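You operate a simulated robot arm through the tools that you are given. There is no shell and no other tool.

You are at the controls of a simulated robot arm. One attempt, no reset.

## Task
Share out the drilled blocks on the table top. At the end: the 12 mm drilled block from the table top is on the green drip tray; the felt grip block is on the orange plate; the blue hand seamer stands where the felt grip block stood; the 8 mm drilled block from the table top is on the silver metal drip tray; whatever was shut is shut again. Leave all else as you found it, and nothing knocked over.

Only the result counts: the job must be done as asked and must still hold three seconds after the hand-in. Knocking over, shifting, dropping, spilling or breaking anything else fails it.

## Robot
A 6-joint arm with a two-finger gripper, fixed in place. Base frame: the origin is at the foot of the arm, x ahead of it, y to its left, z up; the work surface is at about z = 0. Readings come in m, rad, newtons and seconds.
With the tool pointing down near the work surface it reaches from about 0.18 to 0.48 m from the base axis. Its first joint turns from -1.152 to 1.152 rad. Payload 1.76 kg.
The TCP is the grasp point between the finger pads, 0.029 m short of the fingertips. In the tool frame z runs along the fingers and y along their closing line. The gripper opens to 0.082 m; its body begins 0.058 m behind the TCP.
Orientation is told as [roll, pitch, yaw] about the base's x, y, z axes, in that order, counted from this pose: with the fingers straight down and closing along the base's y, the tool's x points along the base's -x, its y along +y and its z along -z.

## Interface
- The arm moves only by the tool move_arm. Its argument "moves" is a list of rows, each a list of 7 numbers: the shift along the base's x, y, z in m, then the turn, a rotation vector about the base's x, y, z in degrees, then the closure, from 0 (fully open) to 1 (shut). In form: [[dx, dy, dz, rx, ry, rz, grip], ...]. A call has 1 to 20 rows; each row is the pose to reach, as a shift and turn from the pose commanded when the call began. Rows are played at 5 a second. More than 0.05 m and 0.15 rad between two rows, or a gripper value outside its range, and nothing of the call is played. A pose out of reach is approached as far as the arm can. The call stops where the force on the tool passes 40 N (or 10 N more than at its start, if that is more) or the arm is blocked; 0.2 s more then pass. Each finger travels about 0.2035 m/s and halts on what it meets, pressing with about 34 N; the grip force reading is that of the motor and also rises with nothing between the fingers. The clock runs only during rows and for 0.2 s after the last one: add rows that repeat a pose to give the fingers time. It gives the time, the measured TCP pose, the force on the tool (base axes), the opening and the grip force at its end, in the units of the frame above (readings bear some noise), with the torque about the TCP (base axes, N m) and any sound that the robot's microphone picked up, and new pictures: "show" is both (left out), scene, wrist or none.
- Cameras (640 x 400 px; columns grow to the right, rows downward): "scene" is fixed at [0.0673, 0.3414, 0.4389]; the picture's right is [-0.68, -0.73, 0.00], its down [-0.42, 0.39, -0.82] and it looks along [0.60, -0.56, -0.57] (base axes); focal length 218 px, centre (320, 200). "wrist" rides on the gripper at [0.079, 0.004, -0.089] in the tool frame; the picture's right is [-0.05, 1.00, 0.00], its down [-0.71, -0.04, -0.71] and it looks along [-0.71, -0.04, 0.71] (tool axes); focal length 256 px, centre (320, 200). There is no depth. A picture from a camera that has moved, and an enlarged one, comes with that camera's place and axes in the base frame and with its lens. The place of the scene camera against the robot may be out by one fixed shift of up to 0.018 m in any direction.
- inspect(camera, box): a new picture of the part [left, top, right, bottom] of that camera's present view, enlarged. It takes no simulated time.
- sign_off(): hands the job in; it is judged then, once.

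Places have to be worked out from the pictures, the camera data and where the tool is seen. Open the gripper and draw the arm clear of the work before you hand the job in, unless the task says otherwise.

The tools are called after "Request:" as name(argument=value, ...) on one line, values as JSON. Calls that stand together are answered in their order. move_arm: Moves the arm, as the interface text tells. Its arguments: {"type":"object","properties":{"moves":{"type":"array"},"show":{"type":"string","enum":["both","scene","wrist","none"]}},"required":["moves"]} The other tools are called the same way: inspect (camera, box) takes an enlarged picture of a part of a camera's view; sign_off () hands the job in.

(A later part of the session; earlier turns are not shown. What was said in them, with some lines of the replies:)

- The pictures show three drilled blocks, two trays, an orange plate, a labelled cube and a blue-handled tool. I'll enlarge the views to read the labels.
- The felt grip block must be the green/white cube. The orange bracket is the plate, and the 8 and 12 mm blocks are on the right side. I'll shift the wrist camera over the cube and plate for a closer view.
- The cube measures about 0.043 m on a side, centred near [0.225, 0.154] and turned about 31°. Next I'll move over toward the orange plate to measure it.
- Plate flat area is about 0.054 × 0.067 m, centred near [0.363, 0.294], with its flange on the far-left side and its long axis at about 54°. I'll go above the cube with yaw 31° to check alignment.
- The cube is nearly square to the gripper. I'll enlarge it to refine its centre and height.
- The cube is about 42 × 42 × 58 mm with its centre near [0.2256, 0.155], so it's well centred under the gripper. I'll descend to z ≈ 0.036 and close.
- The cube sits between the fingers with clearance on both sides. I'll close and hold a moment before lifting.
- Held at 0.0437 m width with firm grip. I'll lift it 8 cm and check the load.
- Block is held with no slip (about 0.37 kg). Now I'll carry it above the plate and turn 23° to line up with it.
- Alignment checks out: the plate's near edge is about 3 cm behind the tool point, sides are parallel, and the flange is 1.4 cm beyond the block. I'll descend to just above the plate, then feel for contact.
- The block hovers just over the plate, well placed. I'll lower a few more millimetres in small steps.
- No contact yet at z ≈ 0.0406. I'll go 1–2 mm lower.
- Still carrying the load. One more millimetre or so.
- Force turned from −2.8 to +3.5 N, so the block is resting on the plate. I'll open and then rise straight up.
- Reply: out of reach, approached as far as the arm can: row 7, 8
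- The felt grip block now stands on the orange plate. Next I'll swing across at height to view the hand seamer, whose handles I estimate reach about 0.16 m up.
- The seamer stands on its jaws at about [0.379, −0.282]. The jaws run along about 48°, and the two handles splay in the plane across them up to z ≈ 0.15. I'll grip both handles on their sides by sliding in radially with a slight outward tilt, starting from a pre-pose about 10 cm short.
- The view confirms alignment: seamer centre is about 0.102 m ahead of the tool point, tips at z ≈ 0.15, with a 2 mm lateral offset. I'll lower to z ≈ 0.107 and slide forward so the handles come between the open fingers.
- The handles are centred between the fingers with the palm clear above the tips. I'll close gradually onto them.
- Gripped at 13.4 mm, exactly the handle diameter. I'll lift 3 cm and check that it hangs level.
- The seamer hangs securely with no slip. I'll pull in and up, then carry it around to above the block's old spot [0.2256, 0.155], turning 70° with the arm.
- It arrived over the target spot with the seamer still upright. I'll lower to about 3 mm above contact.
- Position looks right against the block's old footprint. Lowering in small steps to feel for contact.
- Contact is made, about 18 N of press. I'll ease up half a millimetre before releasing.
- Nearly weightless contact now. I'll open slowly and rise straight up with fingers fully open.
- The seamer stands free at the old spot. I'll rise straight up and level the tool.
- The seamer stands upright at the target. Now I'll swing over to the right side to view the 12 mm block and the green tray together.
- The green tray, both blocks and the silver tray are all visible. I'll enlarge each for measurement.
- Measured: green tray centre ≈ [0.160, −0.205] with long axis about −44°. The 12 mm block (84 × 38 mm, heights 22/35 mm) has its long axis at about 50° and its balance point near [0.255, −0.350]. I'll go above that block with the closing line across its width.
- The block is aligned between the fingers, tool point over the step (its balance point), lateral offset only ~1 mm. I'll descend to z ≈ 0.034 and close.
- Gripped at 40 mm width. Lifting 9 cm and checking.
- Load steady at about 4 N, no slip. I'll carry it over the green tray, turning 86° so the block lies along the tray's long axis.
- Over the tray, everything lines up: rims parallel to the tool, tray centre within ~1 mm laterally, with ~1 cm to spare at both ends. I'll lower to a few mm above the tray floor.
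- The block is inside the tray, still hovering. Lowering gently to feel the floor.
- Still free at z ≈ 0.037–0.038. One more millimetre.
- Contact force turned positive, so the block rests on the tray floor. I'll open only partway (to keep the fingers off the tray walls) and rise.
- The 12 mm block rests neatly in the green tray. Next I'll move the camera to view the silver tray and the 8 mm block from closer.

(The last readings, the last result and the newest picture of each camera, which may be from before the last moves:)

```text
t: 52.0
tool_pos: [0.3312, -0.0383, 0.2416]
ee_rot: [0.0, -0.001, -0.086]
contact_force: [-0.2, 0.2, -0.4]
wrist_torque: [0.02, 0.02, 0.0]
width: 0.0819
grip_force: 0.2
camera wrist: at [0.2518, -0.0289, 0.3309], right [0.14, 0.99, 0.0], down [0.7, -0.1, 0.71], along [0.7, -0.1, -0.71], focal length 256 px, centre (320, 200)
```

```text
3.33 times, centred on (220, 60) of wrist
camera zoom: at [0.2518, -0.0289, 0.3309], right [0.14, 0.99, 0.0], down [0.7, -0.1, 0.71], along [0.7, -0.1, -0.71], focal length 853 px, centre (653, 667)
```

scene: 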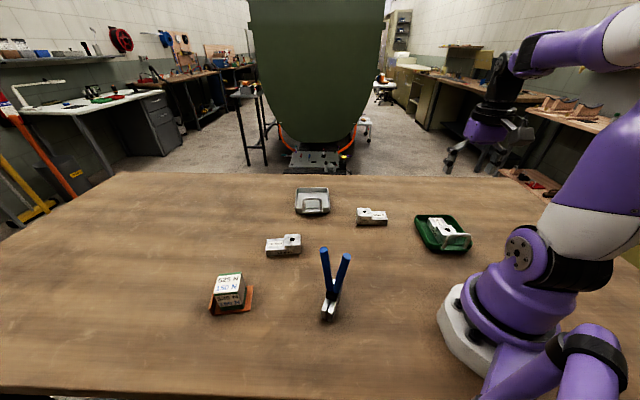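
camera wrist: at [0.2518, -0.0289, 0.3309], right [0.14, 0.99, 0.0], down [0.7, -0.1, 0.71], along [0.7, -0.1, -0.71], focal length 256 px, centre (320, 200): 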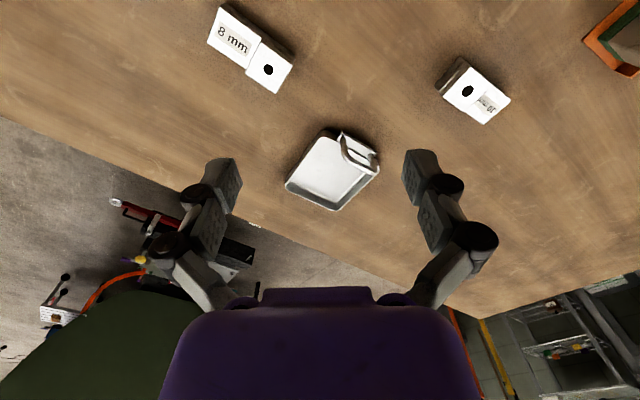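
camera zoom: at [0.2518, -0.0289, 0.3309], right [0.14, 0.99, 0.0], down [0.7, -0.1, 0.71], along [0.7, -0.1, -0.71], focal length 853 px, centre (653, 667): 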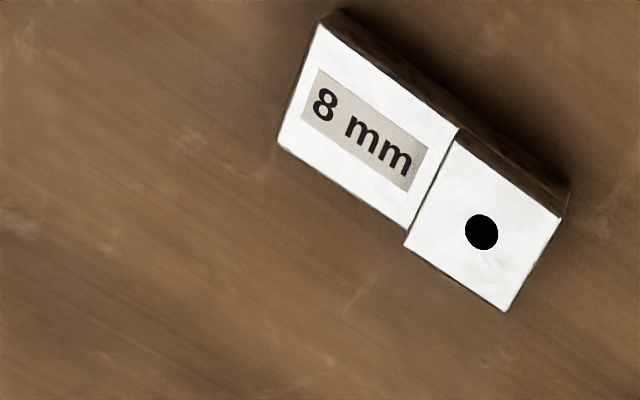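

The silver tray centre works out to ≈ [0.515, −0.05], beyond plain tool-down reach. I'll use a 20° outward tilt in line with the tray's long axis (about −41°), and first test that this pose is reachable with the empty gripper held above the tray.

Request:
move_arm(moves=[[0.022, -0.002, -0.015, -1.32, -3.12, -5.94, 0.35], [0.045, -0.004, -0.03, -2.64, -6.24, -11.88, 0.35], [0.067, -0.006, -0.045, -3.96, -9.37, -17.8, 0.35], [0.09, -0.008, -0.06, -5.27, -12.49, -23.75, 0.35], [0.112, -0.01, -0.075, -6.59, -15.6, -29.7, 0.35], [0.135, -0.011, -0.09, -7.91, -18.73, -35.63, 0.35], [0.157, -0.013, -0.115, -7.91, -18.73, -35.63, 0.35], [0.177, -0.015, -0.142, -7.91, -18.73, -35.63, 0.35], [0.177, -0.015, -0.142, -7.91, -18.73, -35.63, 0.35]], show="both")

Request:
inspect(camera="scene", box=[270, 140, 360, 230])

```text
t: 54.0
tool_pos: [0.5091, -0.056, 0.0986]
ee_rot: [0.002, -0.347, -0.716]
contact_force: [0.7, -0.1, -0.3]
wrist_torque: [-0.02, 0.04, 0.01]
width: 0.0531
grip_force: 0.1
camera wrist: at [0.4306, 0.0157, 0.1557], right [0.69, 0.72, 0.02], down [0.29, -0.31, 0.91], along [0.66, -0.62, -0.42], focal length 256 px, centre (320, 200)
```

scene: 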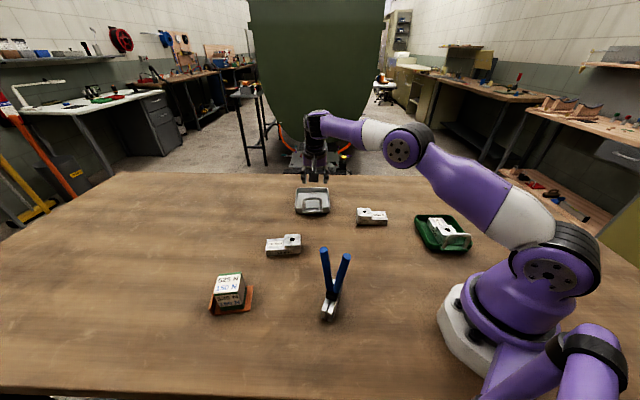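
wrist: 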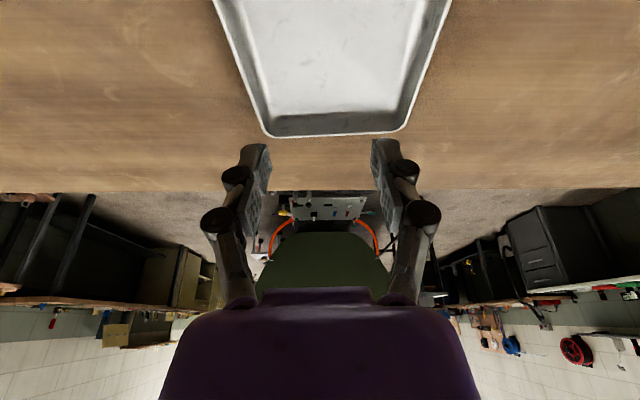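

```text
4.44 times, centred on (315, 185) of scene
camera zoom: at [0.0673, 0.3414, 0.4389], right [-0.68, -0.73, 0.0], down [-0.42, 0.39, -0.82], along [0.6, -0.56, -0.57], focal length 971 px, centre (342, 267)
```

zoom: 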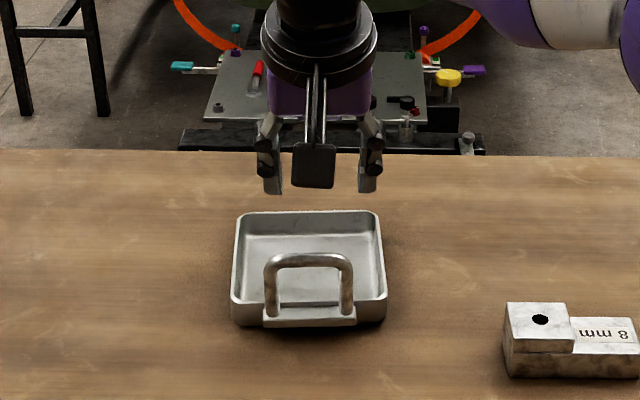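

The tilted pose is reachable. The view shows the tray's lateral centre is ~1 cm to the left of the tool, so I'll test the corrected position a bit lower to confirm reach before fetching the block.

Request:
move_arm(moves=[[0.0049, 0.0057, -0.01, 0, 0, 0, 0.35], [0.0049, 0.0057, -0.03, 0, 0, 0, 0.35], [0.0049, 0.0057, -0.04, 0, 0, 0, 0.35], [0.0049, 0.0057, -0.04, 0, 0, 0, 0.35]], show="both")

Request:
inspect(camera="scene", box=[270, 140, 360, 230])

Request:
inspect(camera="wrist", box=[180, 0, 460, 220])

```text
t: 55.0
tool_pos: [0.5142, -0.0504, 0.0593]
ee_rot: [0.001, -0.349, -0.715]
contact_force: [0.6, 0.3, -0.2]
wrist_torque: [0.07, 0.01, 0.02]
width: 0.0531
grip_force: 0.1
camera wrist: at [0.436, 0.021, 0.1169], right [0.69, 0.72, 0.02], down [0.29, -0.31, 0.91], along [0.66, -0.62, -0.42], focal length 256 px, centre (320, 200)
```

scene: 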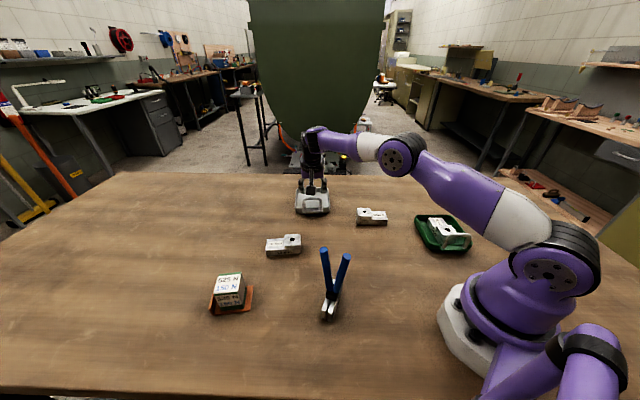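
wrist: 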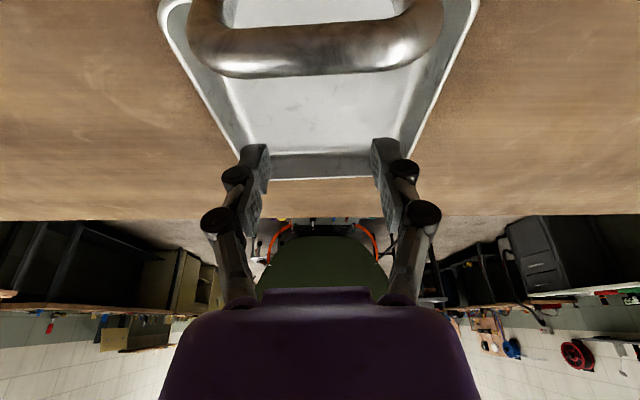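

```text
4.44 times, centred on (315, 185) of scene
camera zoom: at [0.0673, 0.3414, 0.4389], right [-0.68, -0.73, 0.0], down [-0.42, 0.39, -0.82], along [0.6, -0.56, -0.57], focal length 971 px, centre (342, 267)
```

zoom: 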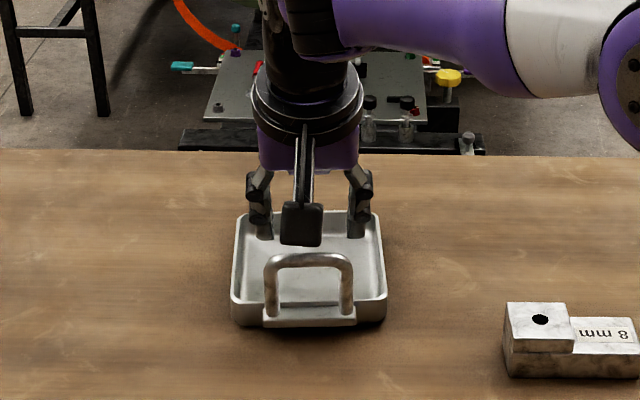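

```text
1.82 times, centred on (320, 110) of wrist
camera zoom: at [0.436, 0.021, 0.1169], right [0.69, 0.72, 0.02], down [0.29, -0.31, 0.91], along [0.66, -0.62, -0.42], focal length 465 px, centre (320, 364)
```

zoom: 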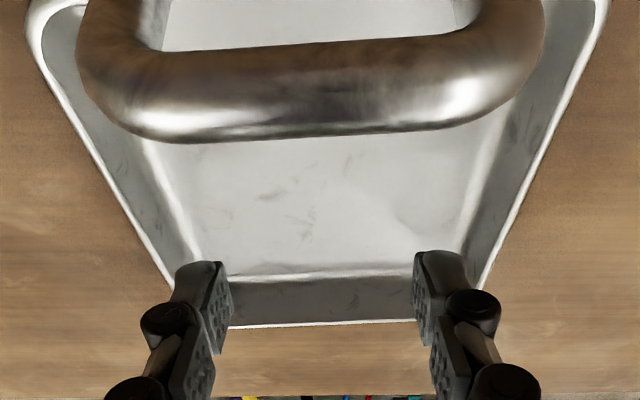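

Reach is confirmed and the handle clears the gripper body. I'll rise, retract, and swing the tilted tool round to above the 8 mm block (balance point ≈ [0.3245, −0.111], long axis ≈ 45.5°).

Request:
move_arm(moves=[[0, 0, 0.04, 0, 0, 0, 0.2], [-0.02, 0, 0.08, 0, 0, 0, 0], [-0.05, 0, 0.11, 0, 0, 4, 0], [-0.08, -0.005, 0.13, 0, 0, 11, 0], [-0.105, -0.012, 0.13, 0, 0, 18.5, 0], [-0.13, -0.02, 0.13, 0, 0, 26, 0], [-0.15, -0.03, 0.13, 0, 0, 33.5, 0], [-0.165, -0.04, 0.13, 0, 0, 41, 0], [-0.175, -0.048, 0.13, 0, 0, 48.5, 0], [-0.18, -0.055, 0.13, 0, 0, 56, 0], [-0.185, -0.06, 0.125, 0, 0, 63.5, 0], [-0.188, -0.0625, 0.115, 0, 0, 71, 0], [-0.1884, -0.0625, 0.1, 0, 0, 78.8, 0], [-0.1884, -0.0625, 0.09, 0, 0, 86.5, 0], [-0.1884, -0.0625, 0.09, 0, 0, 86.5, 0], [-0.1884, -0.0625, 0.09, 0, 0, 86.5, 0]], show="both")

Request:
inspect(camera="wrist", box=[220, 20, 420, 180])

```text
t: 58.4
tool_pos: [0.3268, -0.1121, 0.1509]
ee_rot: [0.002, -0.349, 0.794]
contact_force: [0.0, 0.5, -0.7]
wrist_torque: [0.02, -0.02, 0.03]
width: 0.082
grip_force: 0.1
camera wrist: at [0.2474, -0.1856, 0.2074], right [-0.68, 0.73, 0.02], down [0.32, 0.27, 0.91], along [0.66, 0.62, -0.42], focal length 256 px, centre (320, 200)
```

scene: 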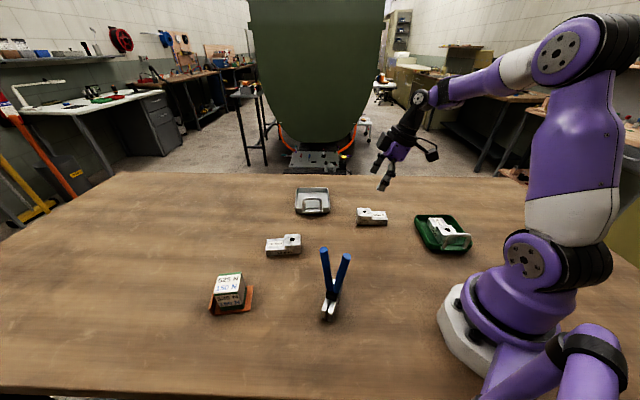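
wrist: 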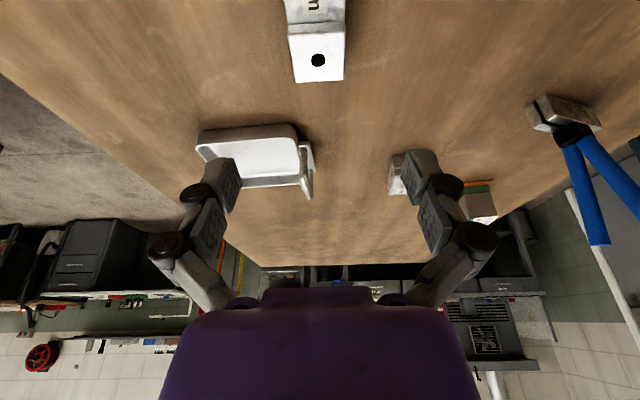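

```text
2.50 times, centred on (320, 100) of wrist
camera zoom: at [0.2474, -0.1856, 0.2074], right [-0.68, 0.73, 0.02], down [0.32, 0.27, 0.91], along [0.66, 0.62, -0.42], focal length 640 px, centre (320, 450)
```

zoom: 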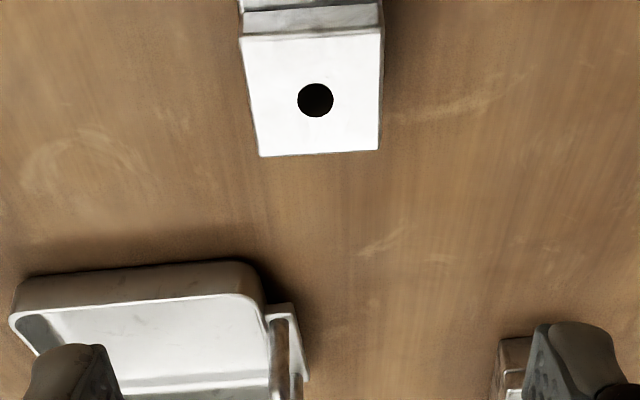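

The tool is square to the block; the step is ~3 mm ahead of the tool point. I'll nudge forward, descend to z ≈ 0.036 and close.

Request:
move_arm(moves=[[0.0018, 0.0018, -0.035, 0, 0, 0, 0], [0.0018, 0.0018, -0.07, 0, 0, 0, 0], [0.0018, 0.0018, -0.1, 0, 0, 0, 0], [0.0018, 0.0018, -0.1145, 0, 0, 0, 0], [0.0018, 0.0018, -0.1145, 0, 0, 0, 0]], show="both")

Request:
inspect(camera="scene", box=[330, 160, 430, 250])

```text
t: 59.6
tool_pos: [0.3276, -0.1103, 0.0347]
ee_rot: [0.001, -0.348, 0.795]
contact_force: [-0.1, -0.4, 0.2]
wrist_torque: [-0.03, 0.0, -0.01]
width: 0.082
grip_force: 0.0
camera wrist: at [0.249, -0.1835, 0.0918], right [-0.68, 0.74, 0.02], down [0.32, 0.27, 0.91], along [0.66, 0.62, -0.42], focal length 256 px, centre (320, 200)
```

scene: 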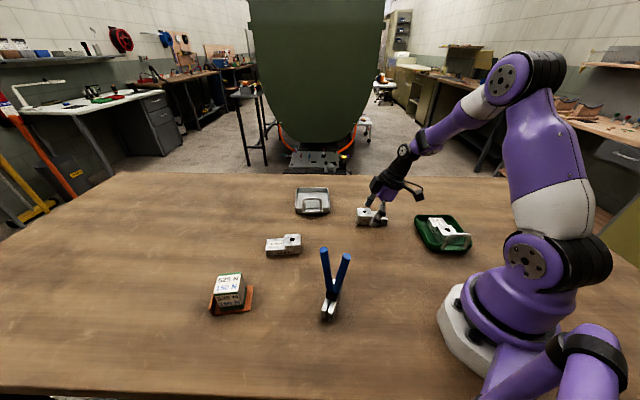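
wrist: 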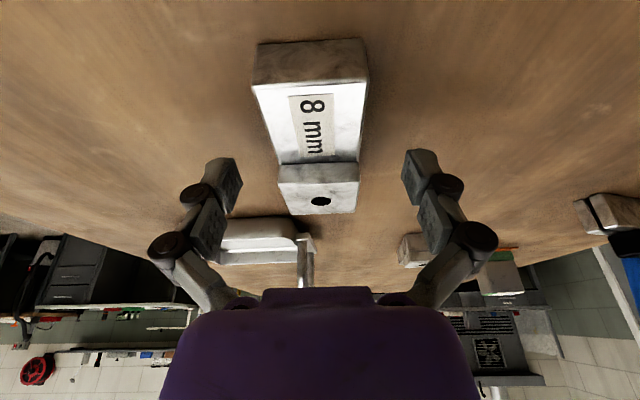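

```text
4.44 times, centred on (380, 205) of scene
camera zoom: at [0.0673, 0.3414, 0.4389], right [-0.68, -0.73, 0.0], down [-0.42, 0.39, -0.82], along [0.6, -0.56, -0.57], focal length 971 px, centre (53, 178)
```

zoom: 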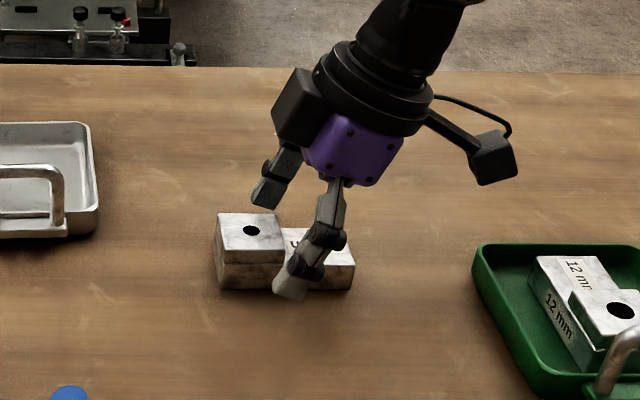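

The fingers straddle the block with clearance. Closing now.

Request:
move_arm(moves=[[0, 0, 0, 0, 0, 0, 0.3], [0, 0, 0, 0, 0, 0, 0.5], [0, 0, 0, 0, 0, 0, 1], [0, 0, 0, 0, 0, 0, 1], [0, 0, 0, 0, 0, 0, 1]], show="wrist")

Request:
inspect(camera="scene", box=[330, 160, 430, 250])

```text
t: 60.8
tool_pos: [0.327, -0.1094, 0.0348]
ee_rot: [0.001, -0.348, 0.794]
contact_force: [0.5, -2.0, 6.9]
wrist_torque: [-0.33, 0.12, 0.03]
width: 0.0396
grip_force: 34.0
camera wrist: at [0.2492, -0.1837, 0.0924], right [-0.68, 0.74, 0.02], down [0.32, 0.27, 0.91], along [0.66, 0.62, -0.42], focal length 256 px, centre (320, 200)
```

wrist: 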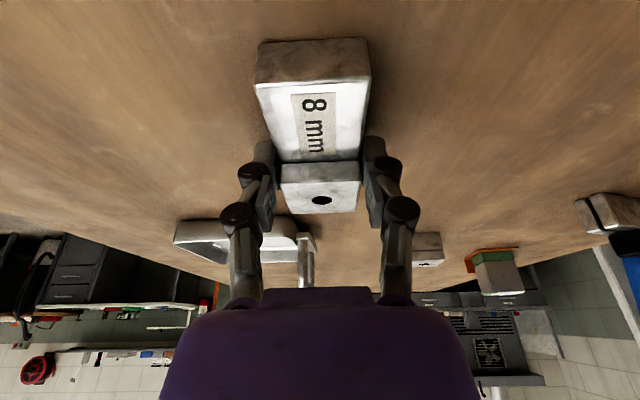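

```text
4.44 times, centred on (380, 205) of scene
camera zoom: at [0.0673, 0.3415, 0.4389], right [-0.68, -0.73, 0.0], down [-0.42, 0.39, -0.82], along [0.6, -0.56, -0.57], focal length 971 px, centre (53, 178)
```

zoom: 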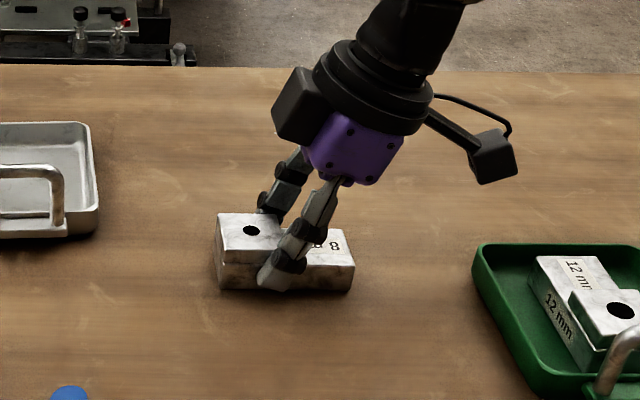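

Gripped at 39.6 mm. Lifting 10 cm and checking the hold.

Request:
move_arm(moves=[[0, 0, 0.01, 0, 0, 0, 1], [0, 0, 0.04, 0, 0, 0, 1], [0, 0, 0.07, 0, 0, 0, 1], [0, 0, 0.1, 0, 0, 0, 1], [0, 0, 0.1, 0, 0, 0, 1]], show="both")

Request:
inspect(camera="scene", box=[330, 130, 430, 220])

```text
t: 62.0
tool_pos: [0.3276, -0.1102, 0.138]
ee_rot: [0.002, -0.348, 0.794]
contact_force: [0.7, 0.4, -3.7]
wrist_torque: [-0.01, -0.02, 0.01]
width: 0.0396
grip_force: 34.2
camera wrist: at [0.2489, -0.1833, 0.1935], right [-0.68, 0.74, 0.02], down [0.32, 0.27, 0.91], along [0.66, 0.62, -0.42], focal length 256 px, centre (320, 200)
```

scene: 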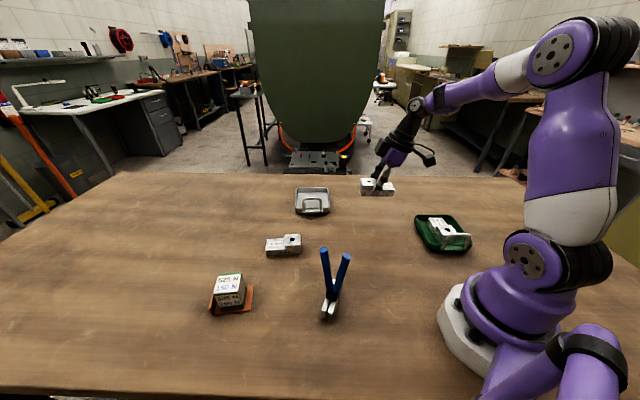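
wrist: 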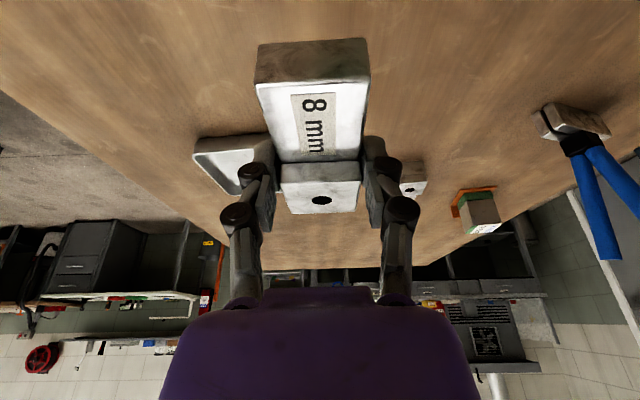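

```text
4.44 times, centred on (380, 175) of scene
camera zoom: at [0.0673, 0.3414, 0.4389], right [-0.68, -0.73, 0.0], down [-0.42, 0.39, -0.82], along [0.6, -0.56, -0.57], focal length 971 px, centre (53, 311)
```

zoom: 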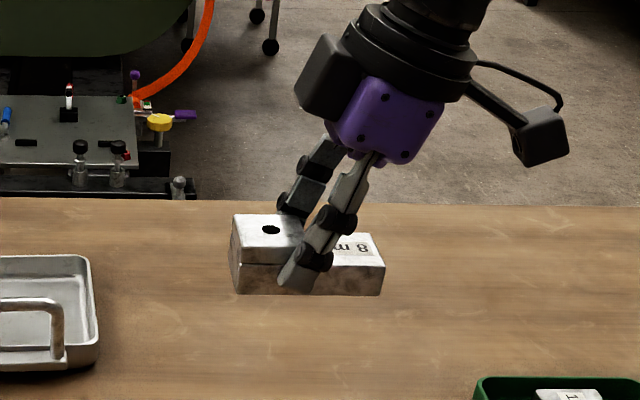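

Held firmly and level. I'll carry it around to above the silver tray, turning −86° to line up with the tray.

Request:
move_arm(moves=[[0, 0, 0.01, 0, 0, -4, 1], [0, 0, 0.02, 0, 0, -11.5, 1], [0.002, 0.002, 0.025, 0, 0, -19.3, 1], [0.005, 0.004, 0.025, 0, 0, -27, 1], [0.01, 0.008, 0.025, 0, 0, -34.8, 1], [0.02, 0.014, 0.025, 0, 0, -42.6, 1], [0.034, 0.022, 0.025, 0, 0, -50.3, 1], [0.054, 0.032, 0.025, 0, 0, -58, 1], [0.078, 0.042, 0.025, 0, 0, -65.8, 1], [0.105, 0.05, 0.02, 0, 0, -73.5, 1], [0.135, 0.056, 0.01, 0, 0, -81, 1], [0.165, 0.06, -0.005, 0, 0, -86, 1], [0.1894, 0.0609, -0.025, 0, 0, -86, 1], [0.1894, 0.0609, -0.025, 0, 0, -86, 1], [0.1894, 0.0609, -0.025, 0, 0, -86, 1]], show="both")

Request:
inspect(camera="scene", box=[270, 140, 360, 230])

Request:
inspect(camera="wrist", box=[180, 0, 460, 220])

```text
t: 65.2
tool_pos: [0.5123, -0.0451, 0.1082]
ee_rot: [0.006, -0.349, -0.706]
contact_force: [0.9, -0.1, -4.3]
wrist_torque: [-0.01, 0.0, -0.02]
width: 0.04
grip_force: 34.3
out of reach, approached as far as the arm can: row 13, 14, 15
camera wrist: at [0.4329, 0.0243, 0.1655], right [0.69, 0.73, 0.02], down [0.3, -0.31, 0.91], along [0.67, -0.61, -0.42], focal length 256 px, centre (320, 200)
```

scene: 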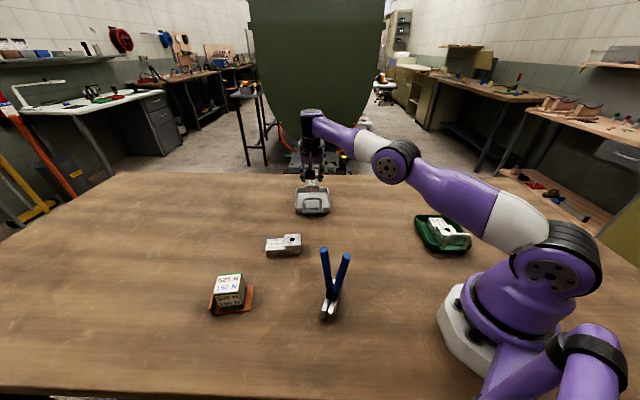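
wrist: 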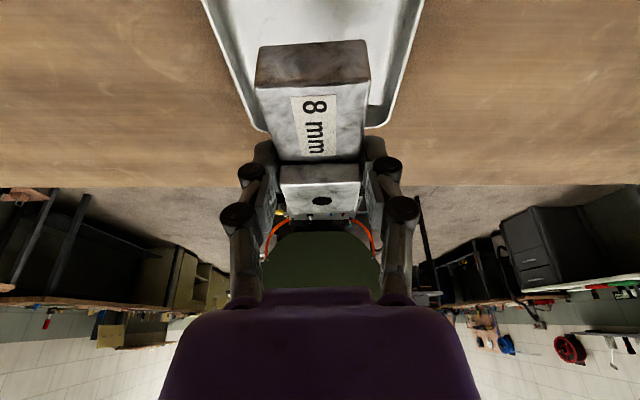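

```text
4.44 times, centred on (315, 185) of scene
camera zoom: at [0.0673, 0.3414, 0.4389], right [-0.68, -0.73, 0.0], down [-0.42, 0.39, -0.82], along [0.6, -0.56, -0.57], focal length 971 px, centre (342, 267)
```

zoom: 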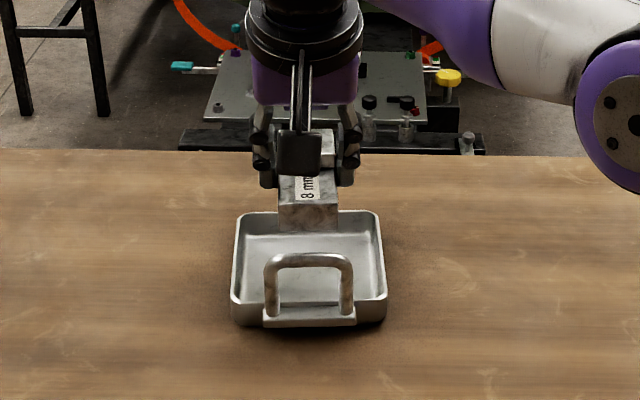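

```text
1.82 times, centred on (320, 110) of wrist
camera zoom: at [0.4329, 0.0243, 0.1655], right [0.69, 0.73, 0.02], down [0.3, -0.31, 0.91], along [0.67, -0.61, -0.42], focal length 465 px, centre (320, 364)
```

zoom: 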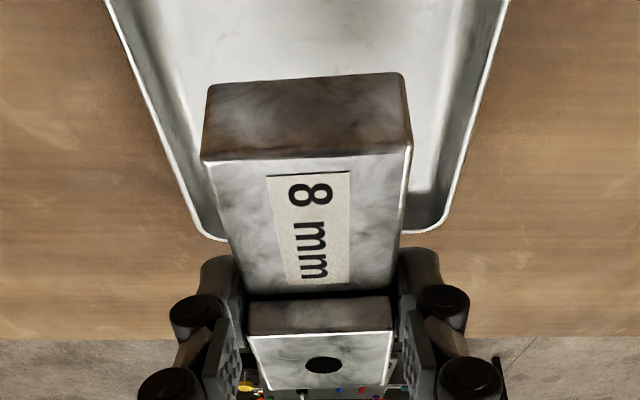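

It stopped right at the reach limit (r ≈ 0.513) but lateral alignment with the tray is spot on; the block needs ~5 mm more toward the far end. Reach grows lower down, so I'll descend partway and shift forward 5 mm.

Request:
move_arm(moves=[[0, 0, -0.015, 0, 0, 0, 1], [0.0019, -0.0016, -0.028, 0, 0, -0.4, 1], [0.0038, -0.0032, -0.038, 0, 0, -0.8, 1], [0.0038, -0.0032, -0.038, 0, 0, -0.8, 1]], show="both")

Request:
inspect(camera="scene", box=[270, 140, 360, 230])

Request:
inspect(camera="wrist", box=[180, 0, 460, 220])

```text
t: 66.2
tool_pos: [0.5159, -0.0505, 0.0712]
ee_rot: [0.002, -0.348, -0.72]
contact_force: [0.9, -0.4, -4.5]
wrist_torque: [0.0, -0.01, 0.0]
width: 0.0395
grip_force: 33.4
camera wrist: at [0.4381, 0.0222, 0.1276], right [0.7, 0.72, 0.02], down [0.29, -0.31, 0.91], along [0.66, -0.63, -0.42], focal length 256 px, centre (320, 200)
```

scene: 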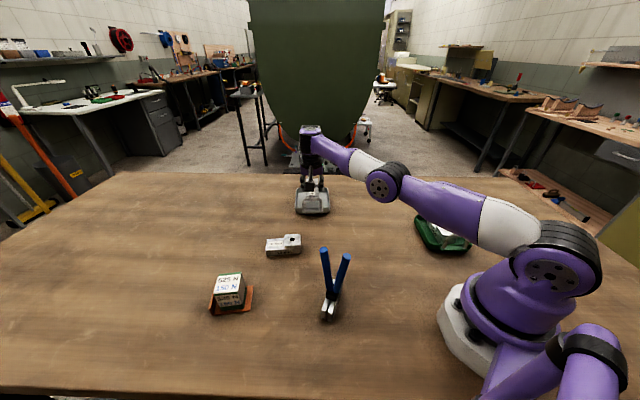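
wrist: 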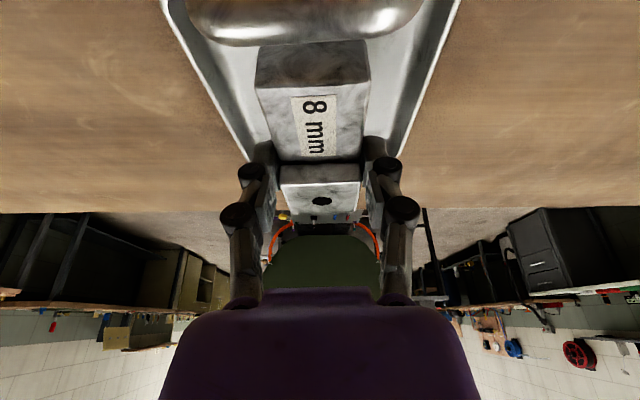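

```text
4.44 times, centred on (315, 185) of scene
camera zoom: at [0.0673, 0.3414, 0.4389], right [-0.68, -0.73, 0.0], down [-0.42, 0.39, -0.82], along [0.6, -0.56, -0.57], focal length 971 px, centre (342, 267)
```

zoom: 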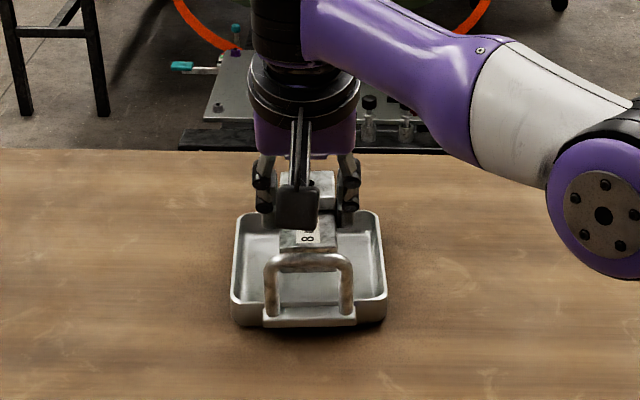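

```text
1.82 times, centred on (320, 110) of wrist
camera zoom: at [0.4381, 0.0222, 0.1276], right [0.7, 0.72, 0.02], down [0.29, -0.31, 0.91], along [0.66, -0.63, -0.42], focal length 465 px, centre (320, 364)
```

zoom: 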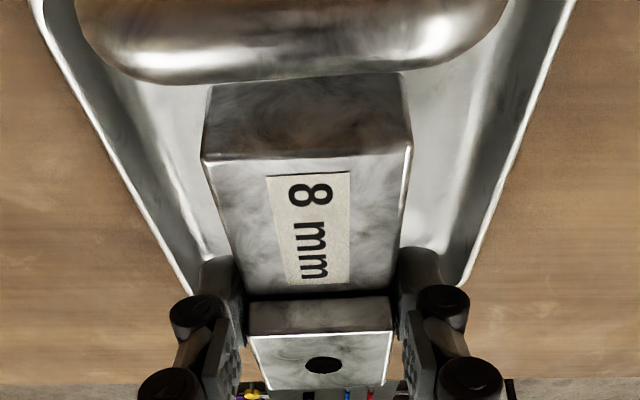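

The block is inside the tray outline with about 1 cm margins at both ends and centred laterally. I'll lower to a few mm above the tray floor.

Request:
move_arm(moves=[[0.0006, 0.0006, -0.012, 0, 0, 0, 1], [0.0006, 0.0006, -0.022, 0, 0, 0, 1], [0.0006, 0.0006, -0.027, 0, 0, 0, 1], [0.0006, 0.0006, -0.027, 0, 0, 0, 1]], show="both")

Request:
inspect(camera="scene", box=[270, 140, 360, 230])

Request:
inspect(camera="wrist", box=[180, 0, 460, 220])

```text
t: 67.2
tool_pos: [0.5166, -0.0489, 0.0439]
ee_rot: [0.002, -0.348, -0.722]
contact_force: [0.0, 0.1, -3.3]
wrist_torque: [-0.01, -0.04, 0.0]
width: 0.0397
grip_force: 33.8
camera wrist: at [0.4389, 0.0225, 0.1009], right [0.7, 0.72, 0.02], down [0.29, -0.31, 0.91], along [0.66, -0.63, -0.42], focal length 256 px, centre (320, 200)
```

scene: 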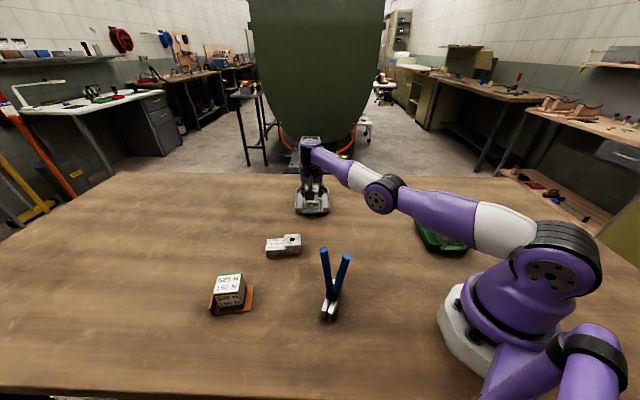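
wrist: 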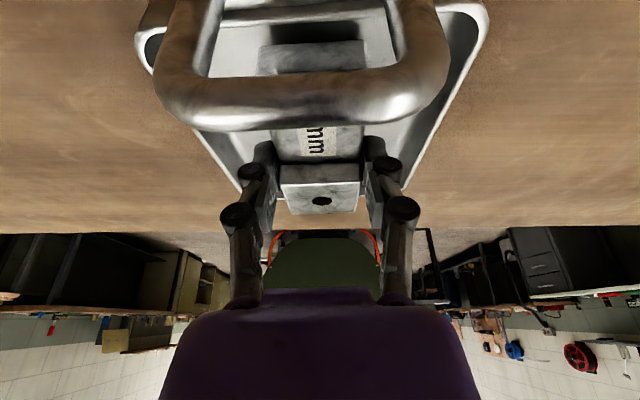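

```text
4.44 times, centred on (315, 185) of scene
camera zoom: at [0.0673, 0.3414, 0.4389], right [-0.68, -0.73, 0.0], down [-0.42, 0.39, -0.82], along [0.6, -0.56, -0.57], focal length 971 px, centre (342, 267)
```

zoom: 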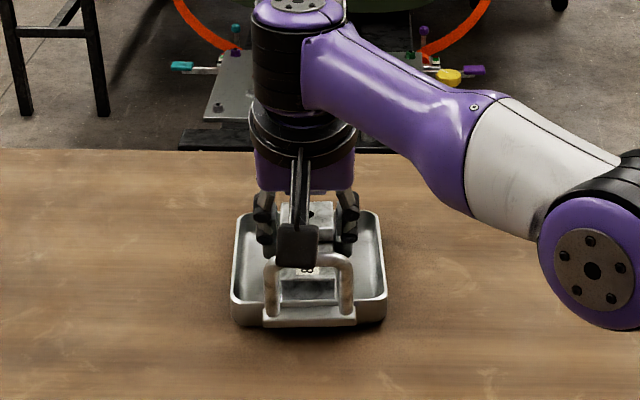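

```text
1.82 times, centred on (320, 110) of wrist
camera zoom: at [0.4389, 0.0225, 0.1009], right [0.7, 0.72, 0.02], down [0.29, -0.31, 0.91], along [0.66, -0.63, -0.42], focal length 465 px, centre (320, 364)
```

zoom: 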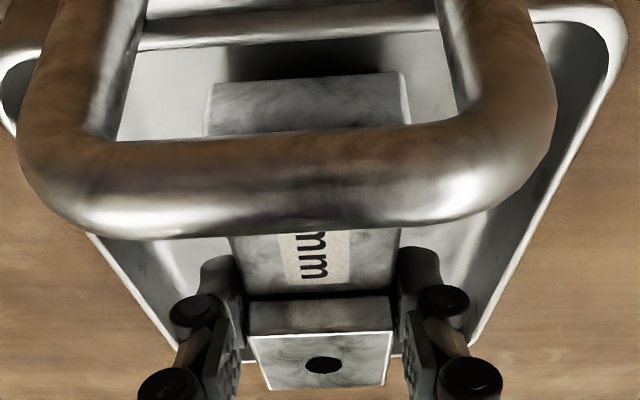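

The block hangs inside the tray with floor visible around it. Now fine lowering to contact.

Request:
move_arm(moves=[[0, 0, -0.0015, 0, 0, 0, 1], [0, 0, -0.003, 0, 0, 0, 1], [0, 0, -0.003, 0, 0, 0, 1]], show="none")

```text
t: 68.0
tool_pos: [0.5166, -0.0479, 0.0404]
ee_rot: [0.001, -0.35, -0.723]
contact_force: [0.8, -0.4, -4.8]
wrist_torque: [0.0, 0.02, 0.03]
width: 0.0397
grip_force: 34.1
```

Request:
move_arm(moves=[[0, 0, -0.001, 0, 0, 0, 1], [0, 0, -0.001, 0, 0, 0, 1]], show="none")

```text
t: 68.6
tool_pos: [0.5157, -0.0491, 0.0396]
ee_rot: [0.002, -0.35, -0.72]
contact_force: [0.3, -0.1, -3.8]
wrist_torque: [-0.02, 0.0, 0.0]
width: 0.0398
grip_force: 33.6
```

Still hanging free. Another millimetre.

Request:
move_arm(moves=[[0, 0, -0.001, 0, 0, 0, 1], [0, 0, -0.001, 0, 0, 0, 1]], show="none")

```text
t: 69.2
tool_pos: [0.5165, -0.0479, 0.0387]
ee_rot: [0.003, -0.351, -0.723]
contact_force: [-1.1, -0.4, 0.3]
wrist_torque: [-0.14, 0.01, -0.05]
width: 0.04
grip_force: 34.4
```

The weight has transferred to the tray floor. I'll open slightly (keeping clear of the walls), rise, then retract.

Request:
move_arm(moves=[[0, 0, 0, 0, 0, 0, 0.46], [0, 0, 0, 0, 0, 0, 0.39], [0, 0, 0, 0, 0, 0, 0.38], [0, 0, 0.012, 0, 0, 0, 0.38], [0, 0, 0.03, 0, 0, 0, 0.38], [-0.006, 0, 0.045, 0, 0, 0, 0.38], [-0.02, 0, 0.07, 0, 0, 0, 0.38], [-0.05, 0, 0.09, 0, 0, 0, 0.38], [-0.09, 0, 0.11, 0, 0, 0, 0.2], [-0.13, 0, 0.13, 0, 0, 0, 0], [-0.13, 0, 0.13, 0, 0, 0, 0]], show="both")

Request:
inspect(camera="scene", box=[270, 140, 360, 230])

```text
t: 71.6
tool_pos: [0.4709, -0.0549, 0.1493]
ee_rot: [0.0, -0.35, -0.72]
contact_force: [0.2, 0.7, -0.3]
wrist_torque: [-0.02, -0.01, -0.01]
width: 0.0819
grip_force: 0.0
out of reach, approached as far as the arm can: row 8, 9, 10, 11
camera wrist: at [0.3934, 0.0157, 0.207], right [0.7, 0.72, 0.02], down [0.29, -0.31, 0.91], along [0.66, -0.63, -0.42], focal length 256 px, centre (320, 200)
```

scene: 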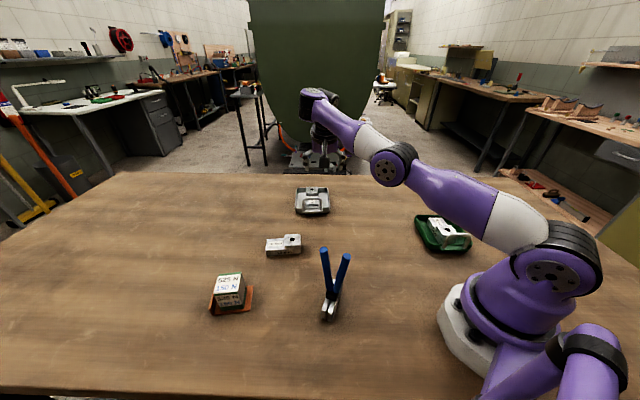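
wrist: 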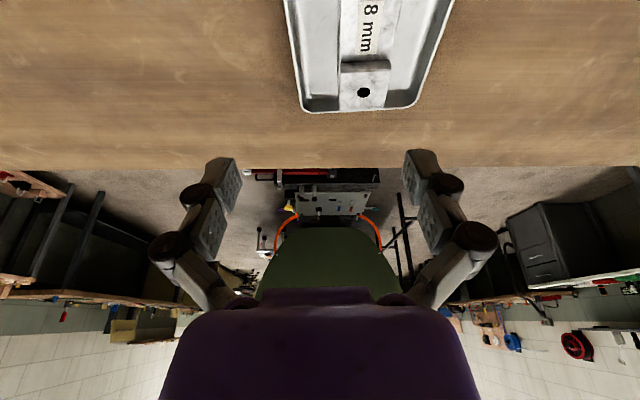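

```text
4.44 times, centred on (315, 185) of scene
camera zoom: at [0.0673, 0.3414, 0.4389], right [-0.68, -0.73, 0.0], down [-0.42, 0.39, -0.82], along [0.6, -0.56, -0.57], focal length 971 px, centre (342, 267)
```

zoom: 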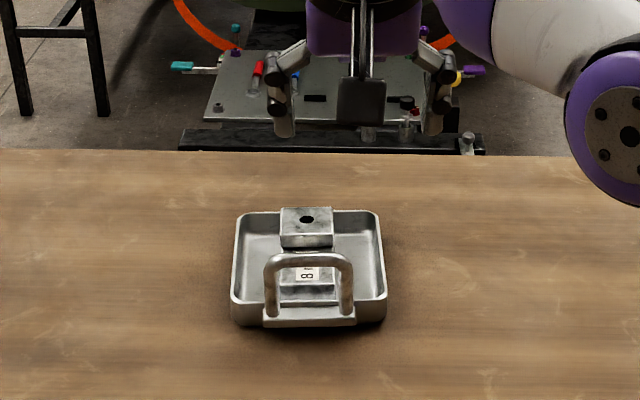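

The 8 mm block sits flat in the silver tray and the tray hasn't moved. I'll retract to a high central pose and level the tool to check everything.

Request:
move_arm(moves=[[-0.0316, 0.0079, 0.0244, 1.03, 2.73, 5.83, 0], [-0.0631, 0.0157, 0.0489, 2.06, 5.47, 11.67, 0], [-0.0947, 0.0236, 0.0733, 3.09, 8.2, 17.5, 0], [-0.1263, 0.0314, 0.0977, 4.11, 10.93, 23.33, 0], [-0.1579, 0.0393, 0.1221, 5.14, 13.66, 29.16, 0], [-0.1894, 0.0471, 0.1466, 6.17, 16.4, 35, 0], [-0.221, 0.055, 0.171, 7.2, 19.13, 40.83, 0], [-0.2295, 0.0728, 0.1728, 7.2, 19.13, 40.83, 0], [-0.2295, 0.0728, 0.1728, 7.2, 19.13, 40.83, 0]], show="both")

Request:
inspect(camera="scene", box=[190, 170, 370, 330])

Request:
inspect(camera="scene", box=[340, 140, 480, 260])

Request:
inspect(camera="wrist", box=[220, 120, 380, 220])

```text
t: 73.6
tool_pos: [0.2414, 0.0179, 0.323]
ee_rot: [-0.001, 0.001, 0.0]
contact_force: [0.4, 0.4, 0.1]
wrist_torque: [0.01, 0.0, 0.01]
width: 0.082
grip_force: 0.0
out of reach, approached as far as the arm can: row 1, 2, 3, 4, 6
camera wrist: at [0.161, 0.0213, 0.4116], right [0.05, 1.0, 0.0], down [0.71, -0.04, 0.71], along [0.71, -0.04, -0.71], focal length 256 px, centre (320, 200)
```

scene: 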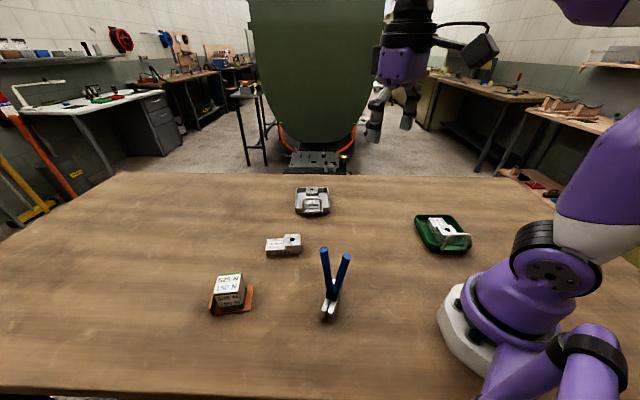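
wrist: 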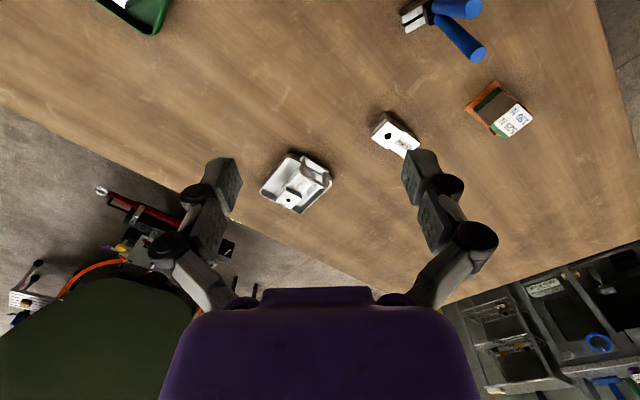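

```text
2.50 times, centred on (280, 250) of scene
camera zoom: at [0.0673, 0.3414, 0.4389], right [-0.68, -0.73, 0.0], down [-0.42, 0.39, -0.82], along [0.6, -0.56, -0.57], focal length 546 px, centre (420, 75)
```

zoom: 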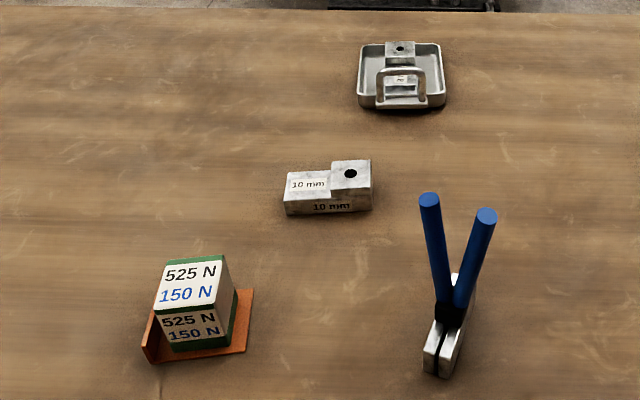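

```text
3.33 times, centred on (410, 200) of scene
camera zoom: at [0.0673, 0.3414, 0.4389], right [-0.68, -0.73, 0.0], down [-0.42, 0.39, -0.82], along [0.6, -0.56, -0.57], focal length 728 px, centre (20, 200)
```

zoom: 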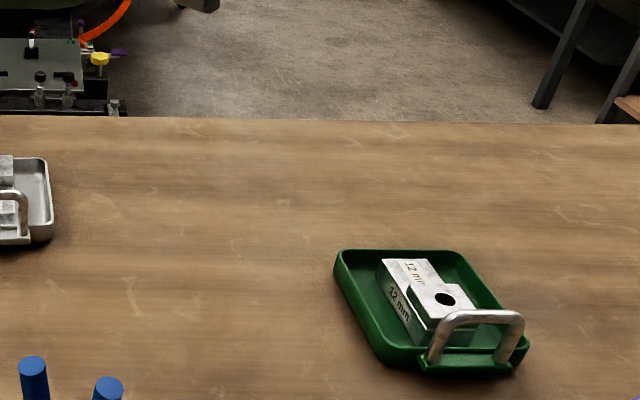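

```text
4.00 times, centred on (300, 170) of wrist
camera zoom: at [0.161, 0.0213, 0.4116], right [0.05, 1.0, 0.0], down [0.71, -0.04, 0.71], along [0.71, -0.04, -0.71], focal length 1024 px, centre (400, 320)
```

zoom: 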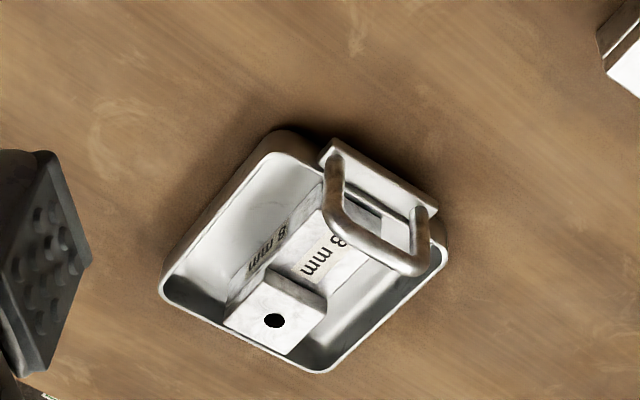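

The arm is back at its start pose and everything else appears unmoved. I'll take a last close look at each placed item.

Request:
inspect(camera="scene", box=[285, 175, 345, 225])

Request:
inspect(camera="scene", box=[405, 205, 485, 260])

Request:
inspect(camera="scene", box=[195, 260, 265, 325])

Request:
inspect(camera="scene", box=[300, 235, 370, 330])

```text
8.00 times, centred on (315, 200) of scene
camera zoom: at [0.0673, 0.3414, 0.4389], right [-0.68, -0.73, 0.0], down [-0.42, 0.39, -0.82], along [0.6, -0.56, -0.57], focal length 1748 px, centre (360, 200)
```

zoom: 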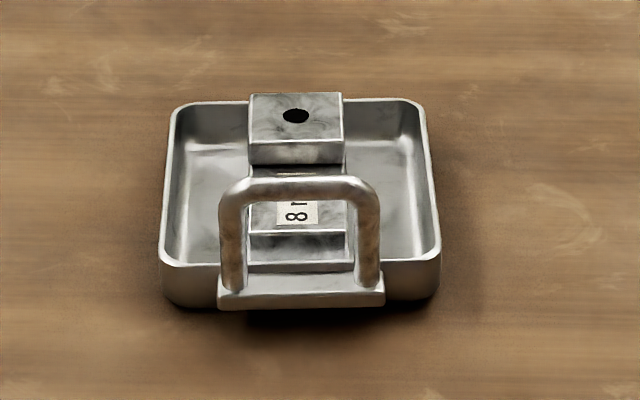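

```text
7.27 times, centred on (445, 232) of scene
camera zoom: at [0.0673, 0.3414, 0.4389], right [-0.68, -0.73, 0.0], down [-0.42, 0.39, -0.82], along [0.6, -0.56, -0.57], focal length 1589 px, centre (-589, -36)
```

zoom: 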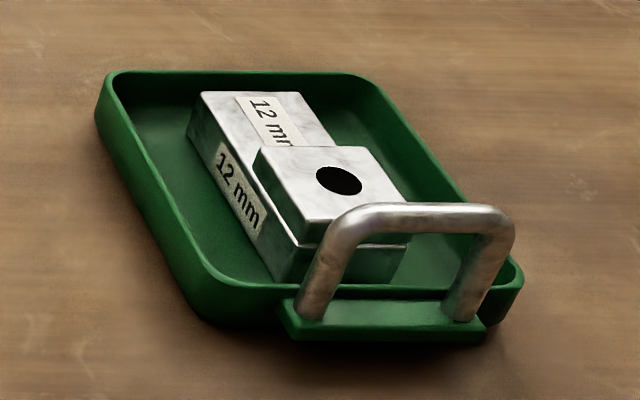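

```text
6.15 times, centred on (230, 292) of scene
camera zoom: at [0.0673, 0.3414, 0.4389], right [-0.68, -0.73, 0.0], down [-0.42, 0.39, -0.82], along [0.6, -0.56, -0.57], focal length 1345 px, centre (874, -369)
```

zoom: 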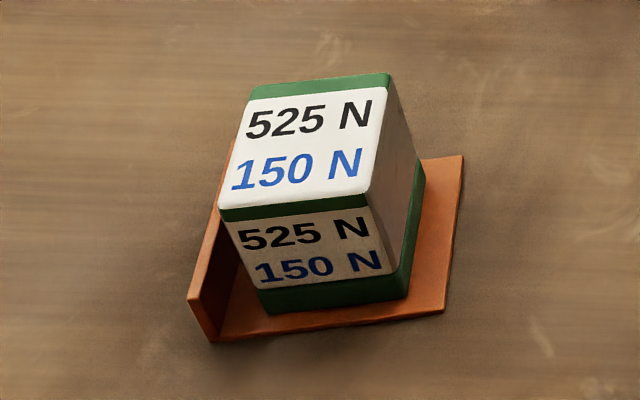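

```text
4.21 times, centred on (335, 282) of scene
camera zoom: at [0.0673, 0.3414, 0.4389], right [-0.68, -0.73, 0.0], down [-0.42, 0.39, -0.82], along [0.6, -0.56, -0.57], focal length 920 px, centre (257, -147)
```

zoom: 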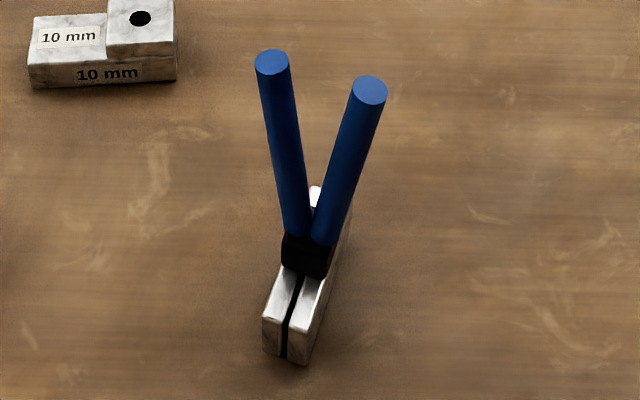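

All four items are placed: the 12 mm block in the green tray, the 8 mm block in the silver tray, the felt grip block on the orange plate, and the seamer upright on the block's old spot. The 10 mm block, both trays and the plate haven't moved. Nothing I handled was shut, so there was nothing to close again. The gripper is open and the arm is clear, so I'm handing in.

Request:
sign_off()

```text
The job is handed in.
```

I finished the job and handed it in. The last camera views, taken just before hand-in, showed everything where you asked:

- **12 mm drilled block:** lying flat in the green drip tray.
- **8 mm drilled block:** lying flat in the silver metal drip tray.
- **Felt grip block:** standing on the flat of the orange plate.
- **Blue hand seamer:** standing upright where the felt grip block stood, within about 3 to 4 mm of its old centre.

Nothing I handled was shut, so there was nothing to close again. In those views, the 10 mm block, both trays and the plate had not moved, and nothing had been knocked over. The gripper was open and the arm was back at its starting position, clear of the work. The result after hand-in was not reported back to me.
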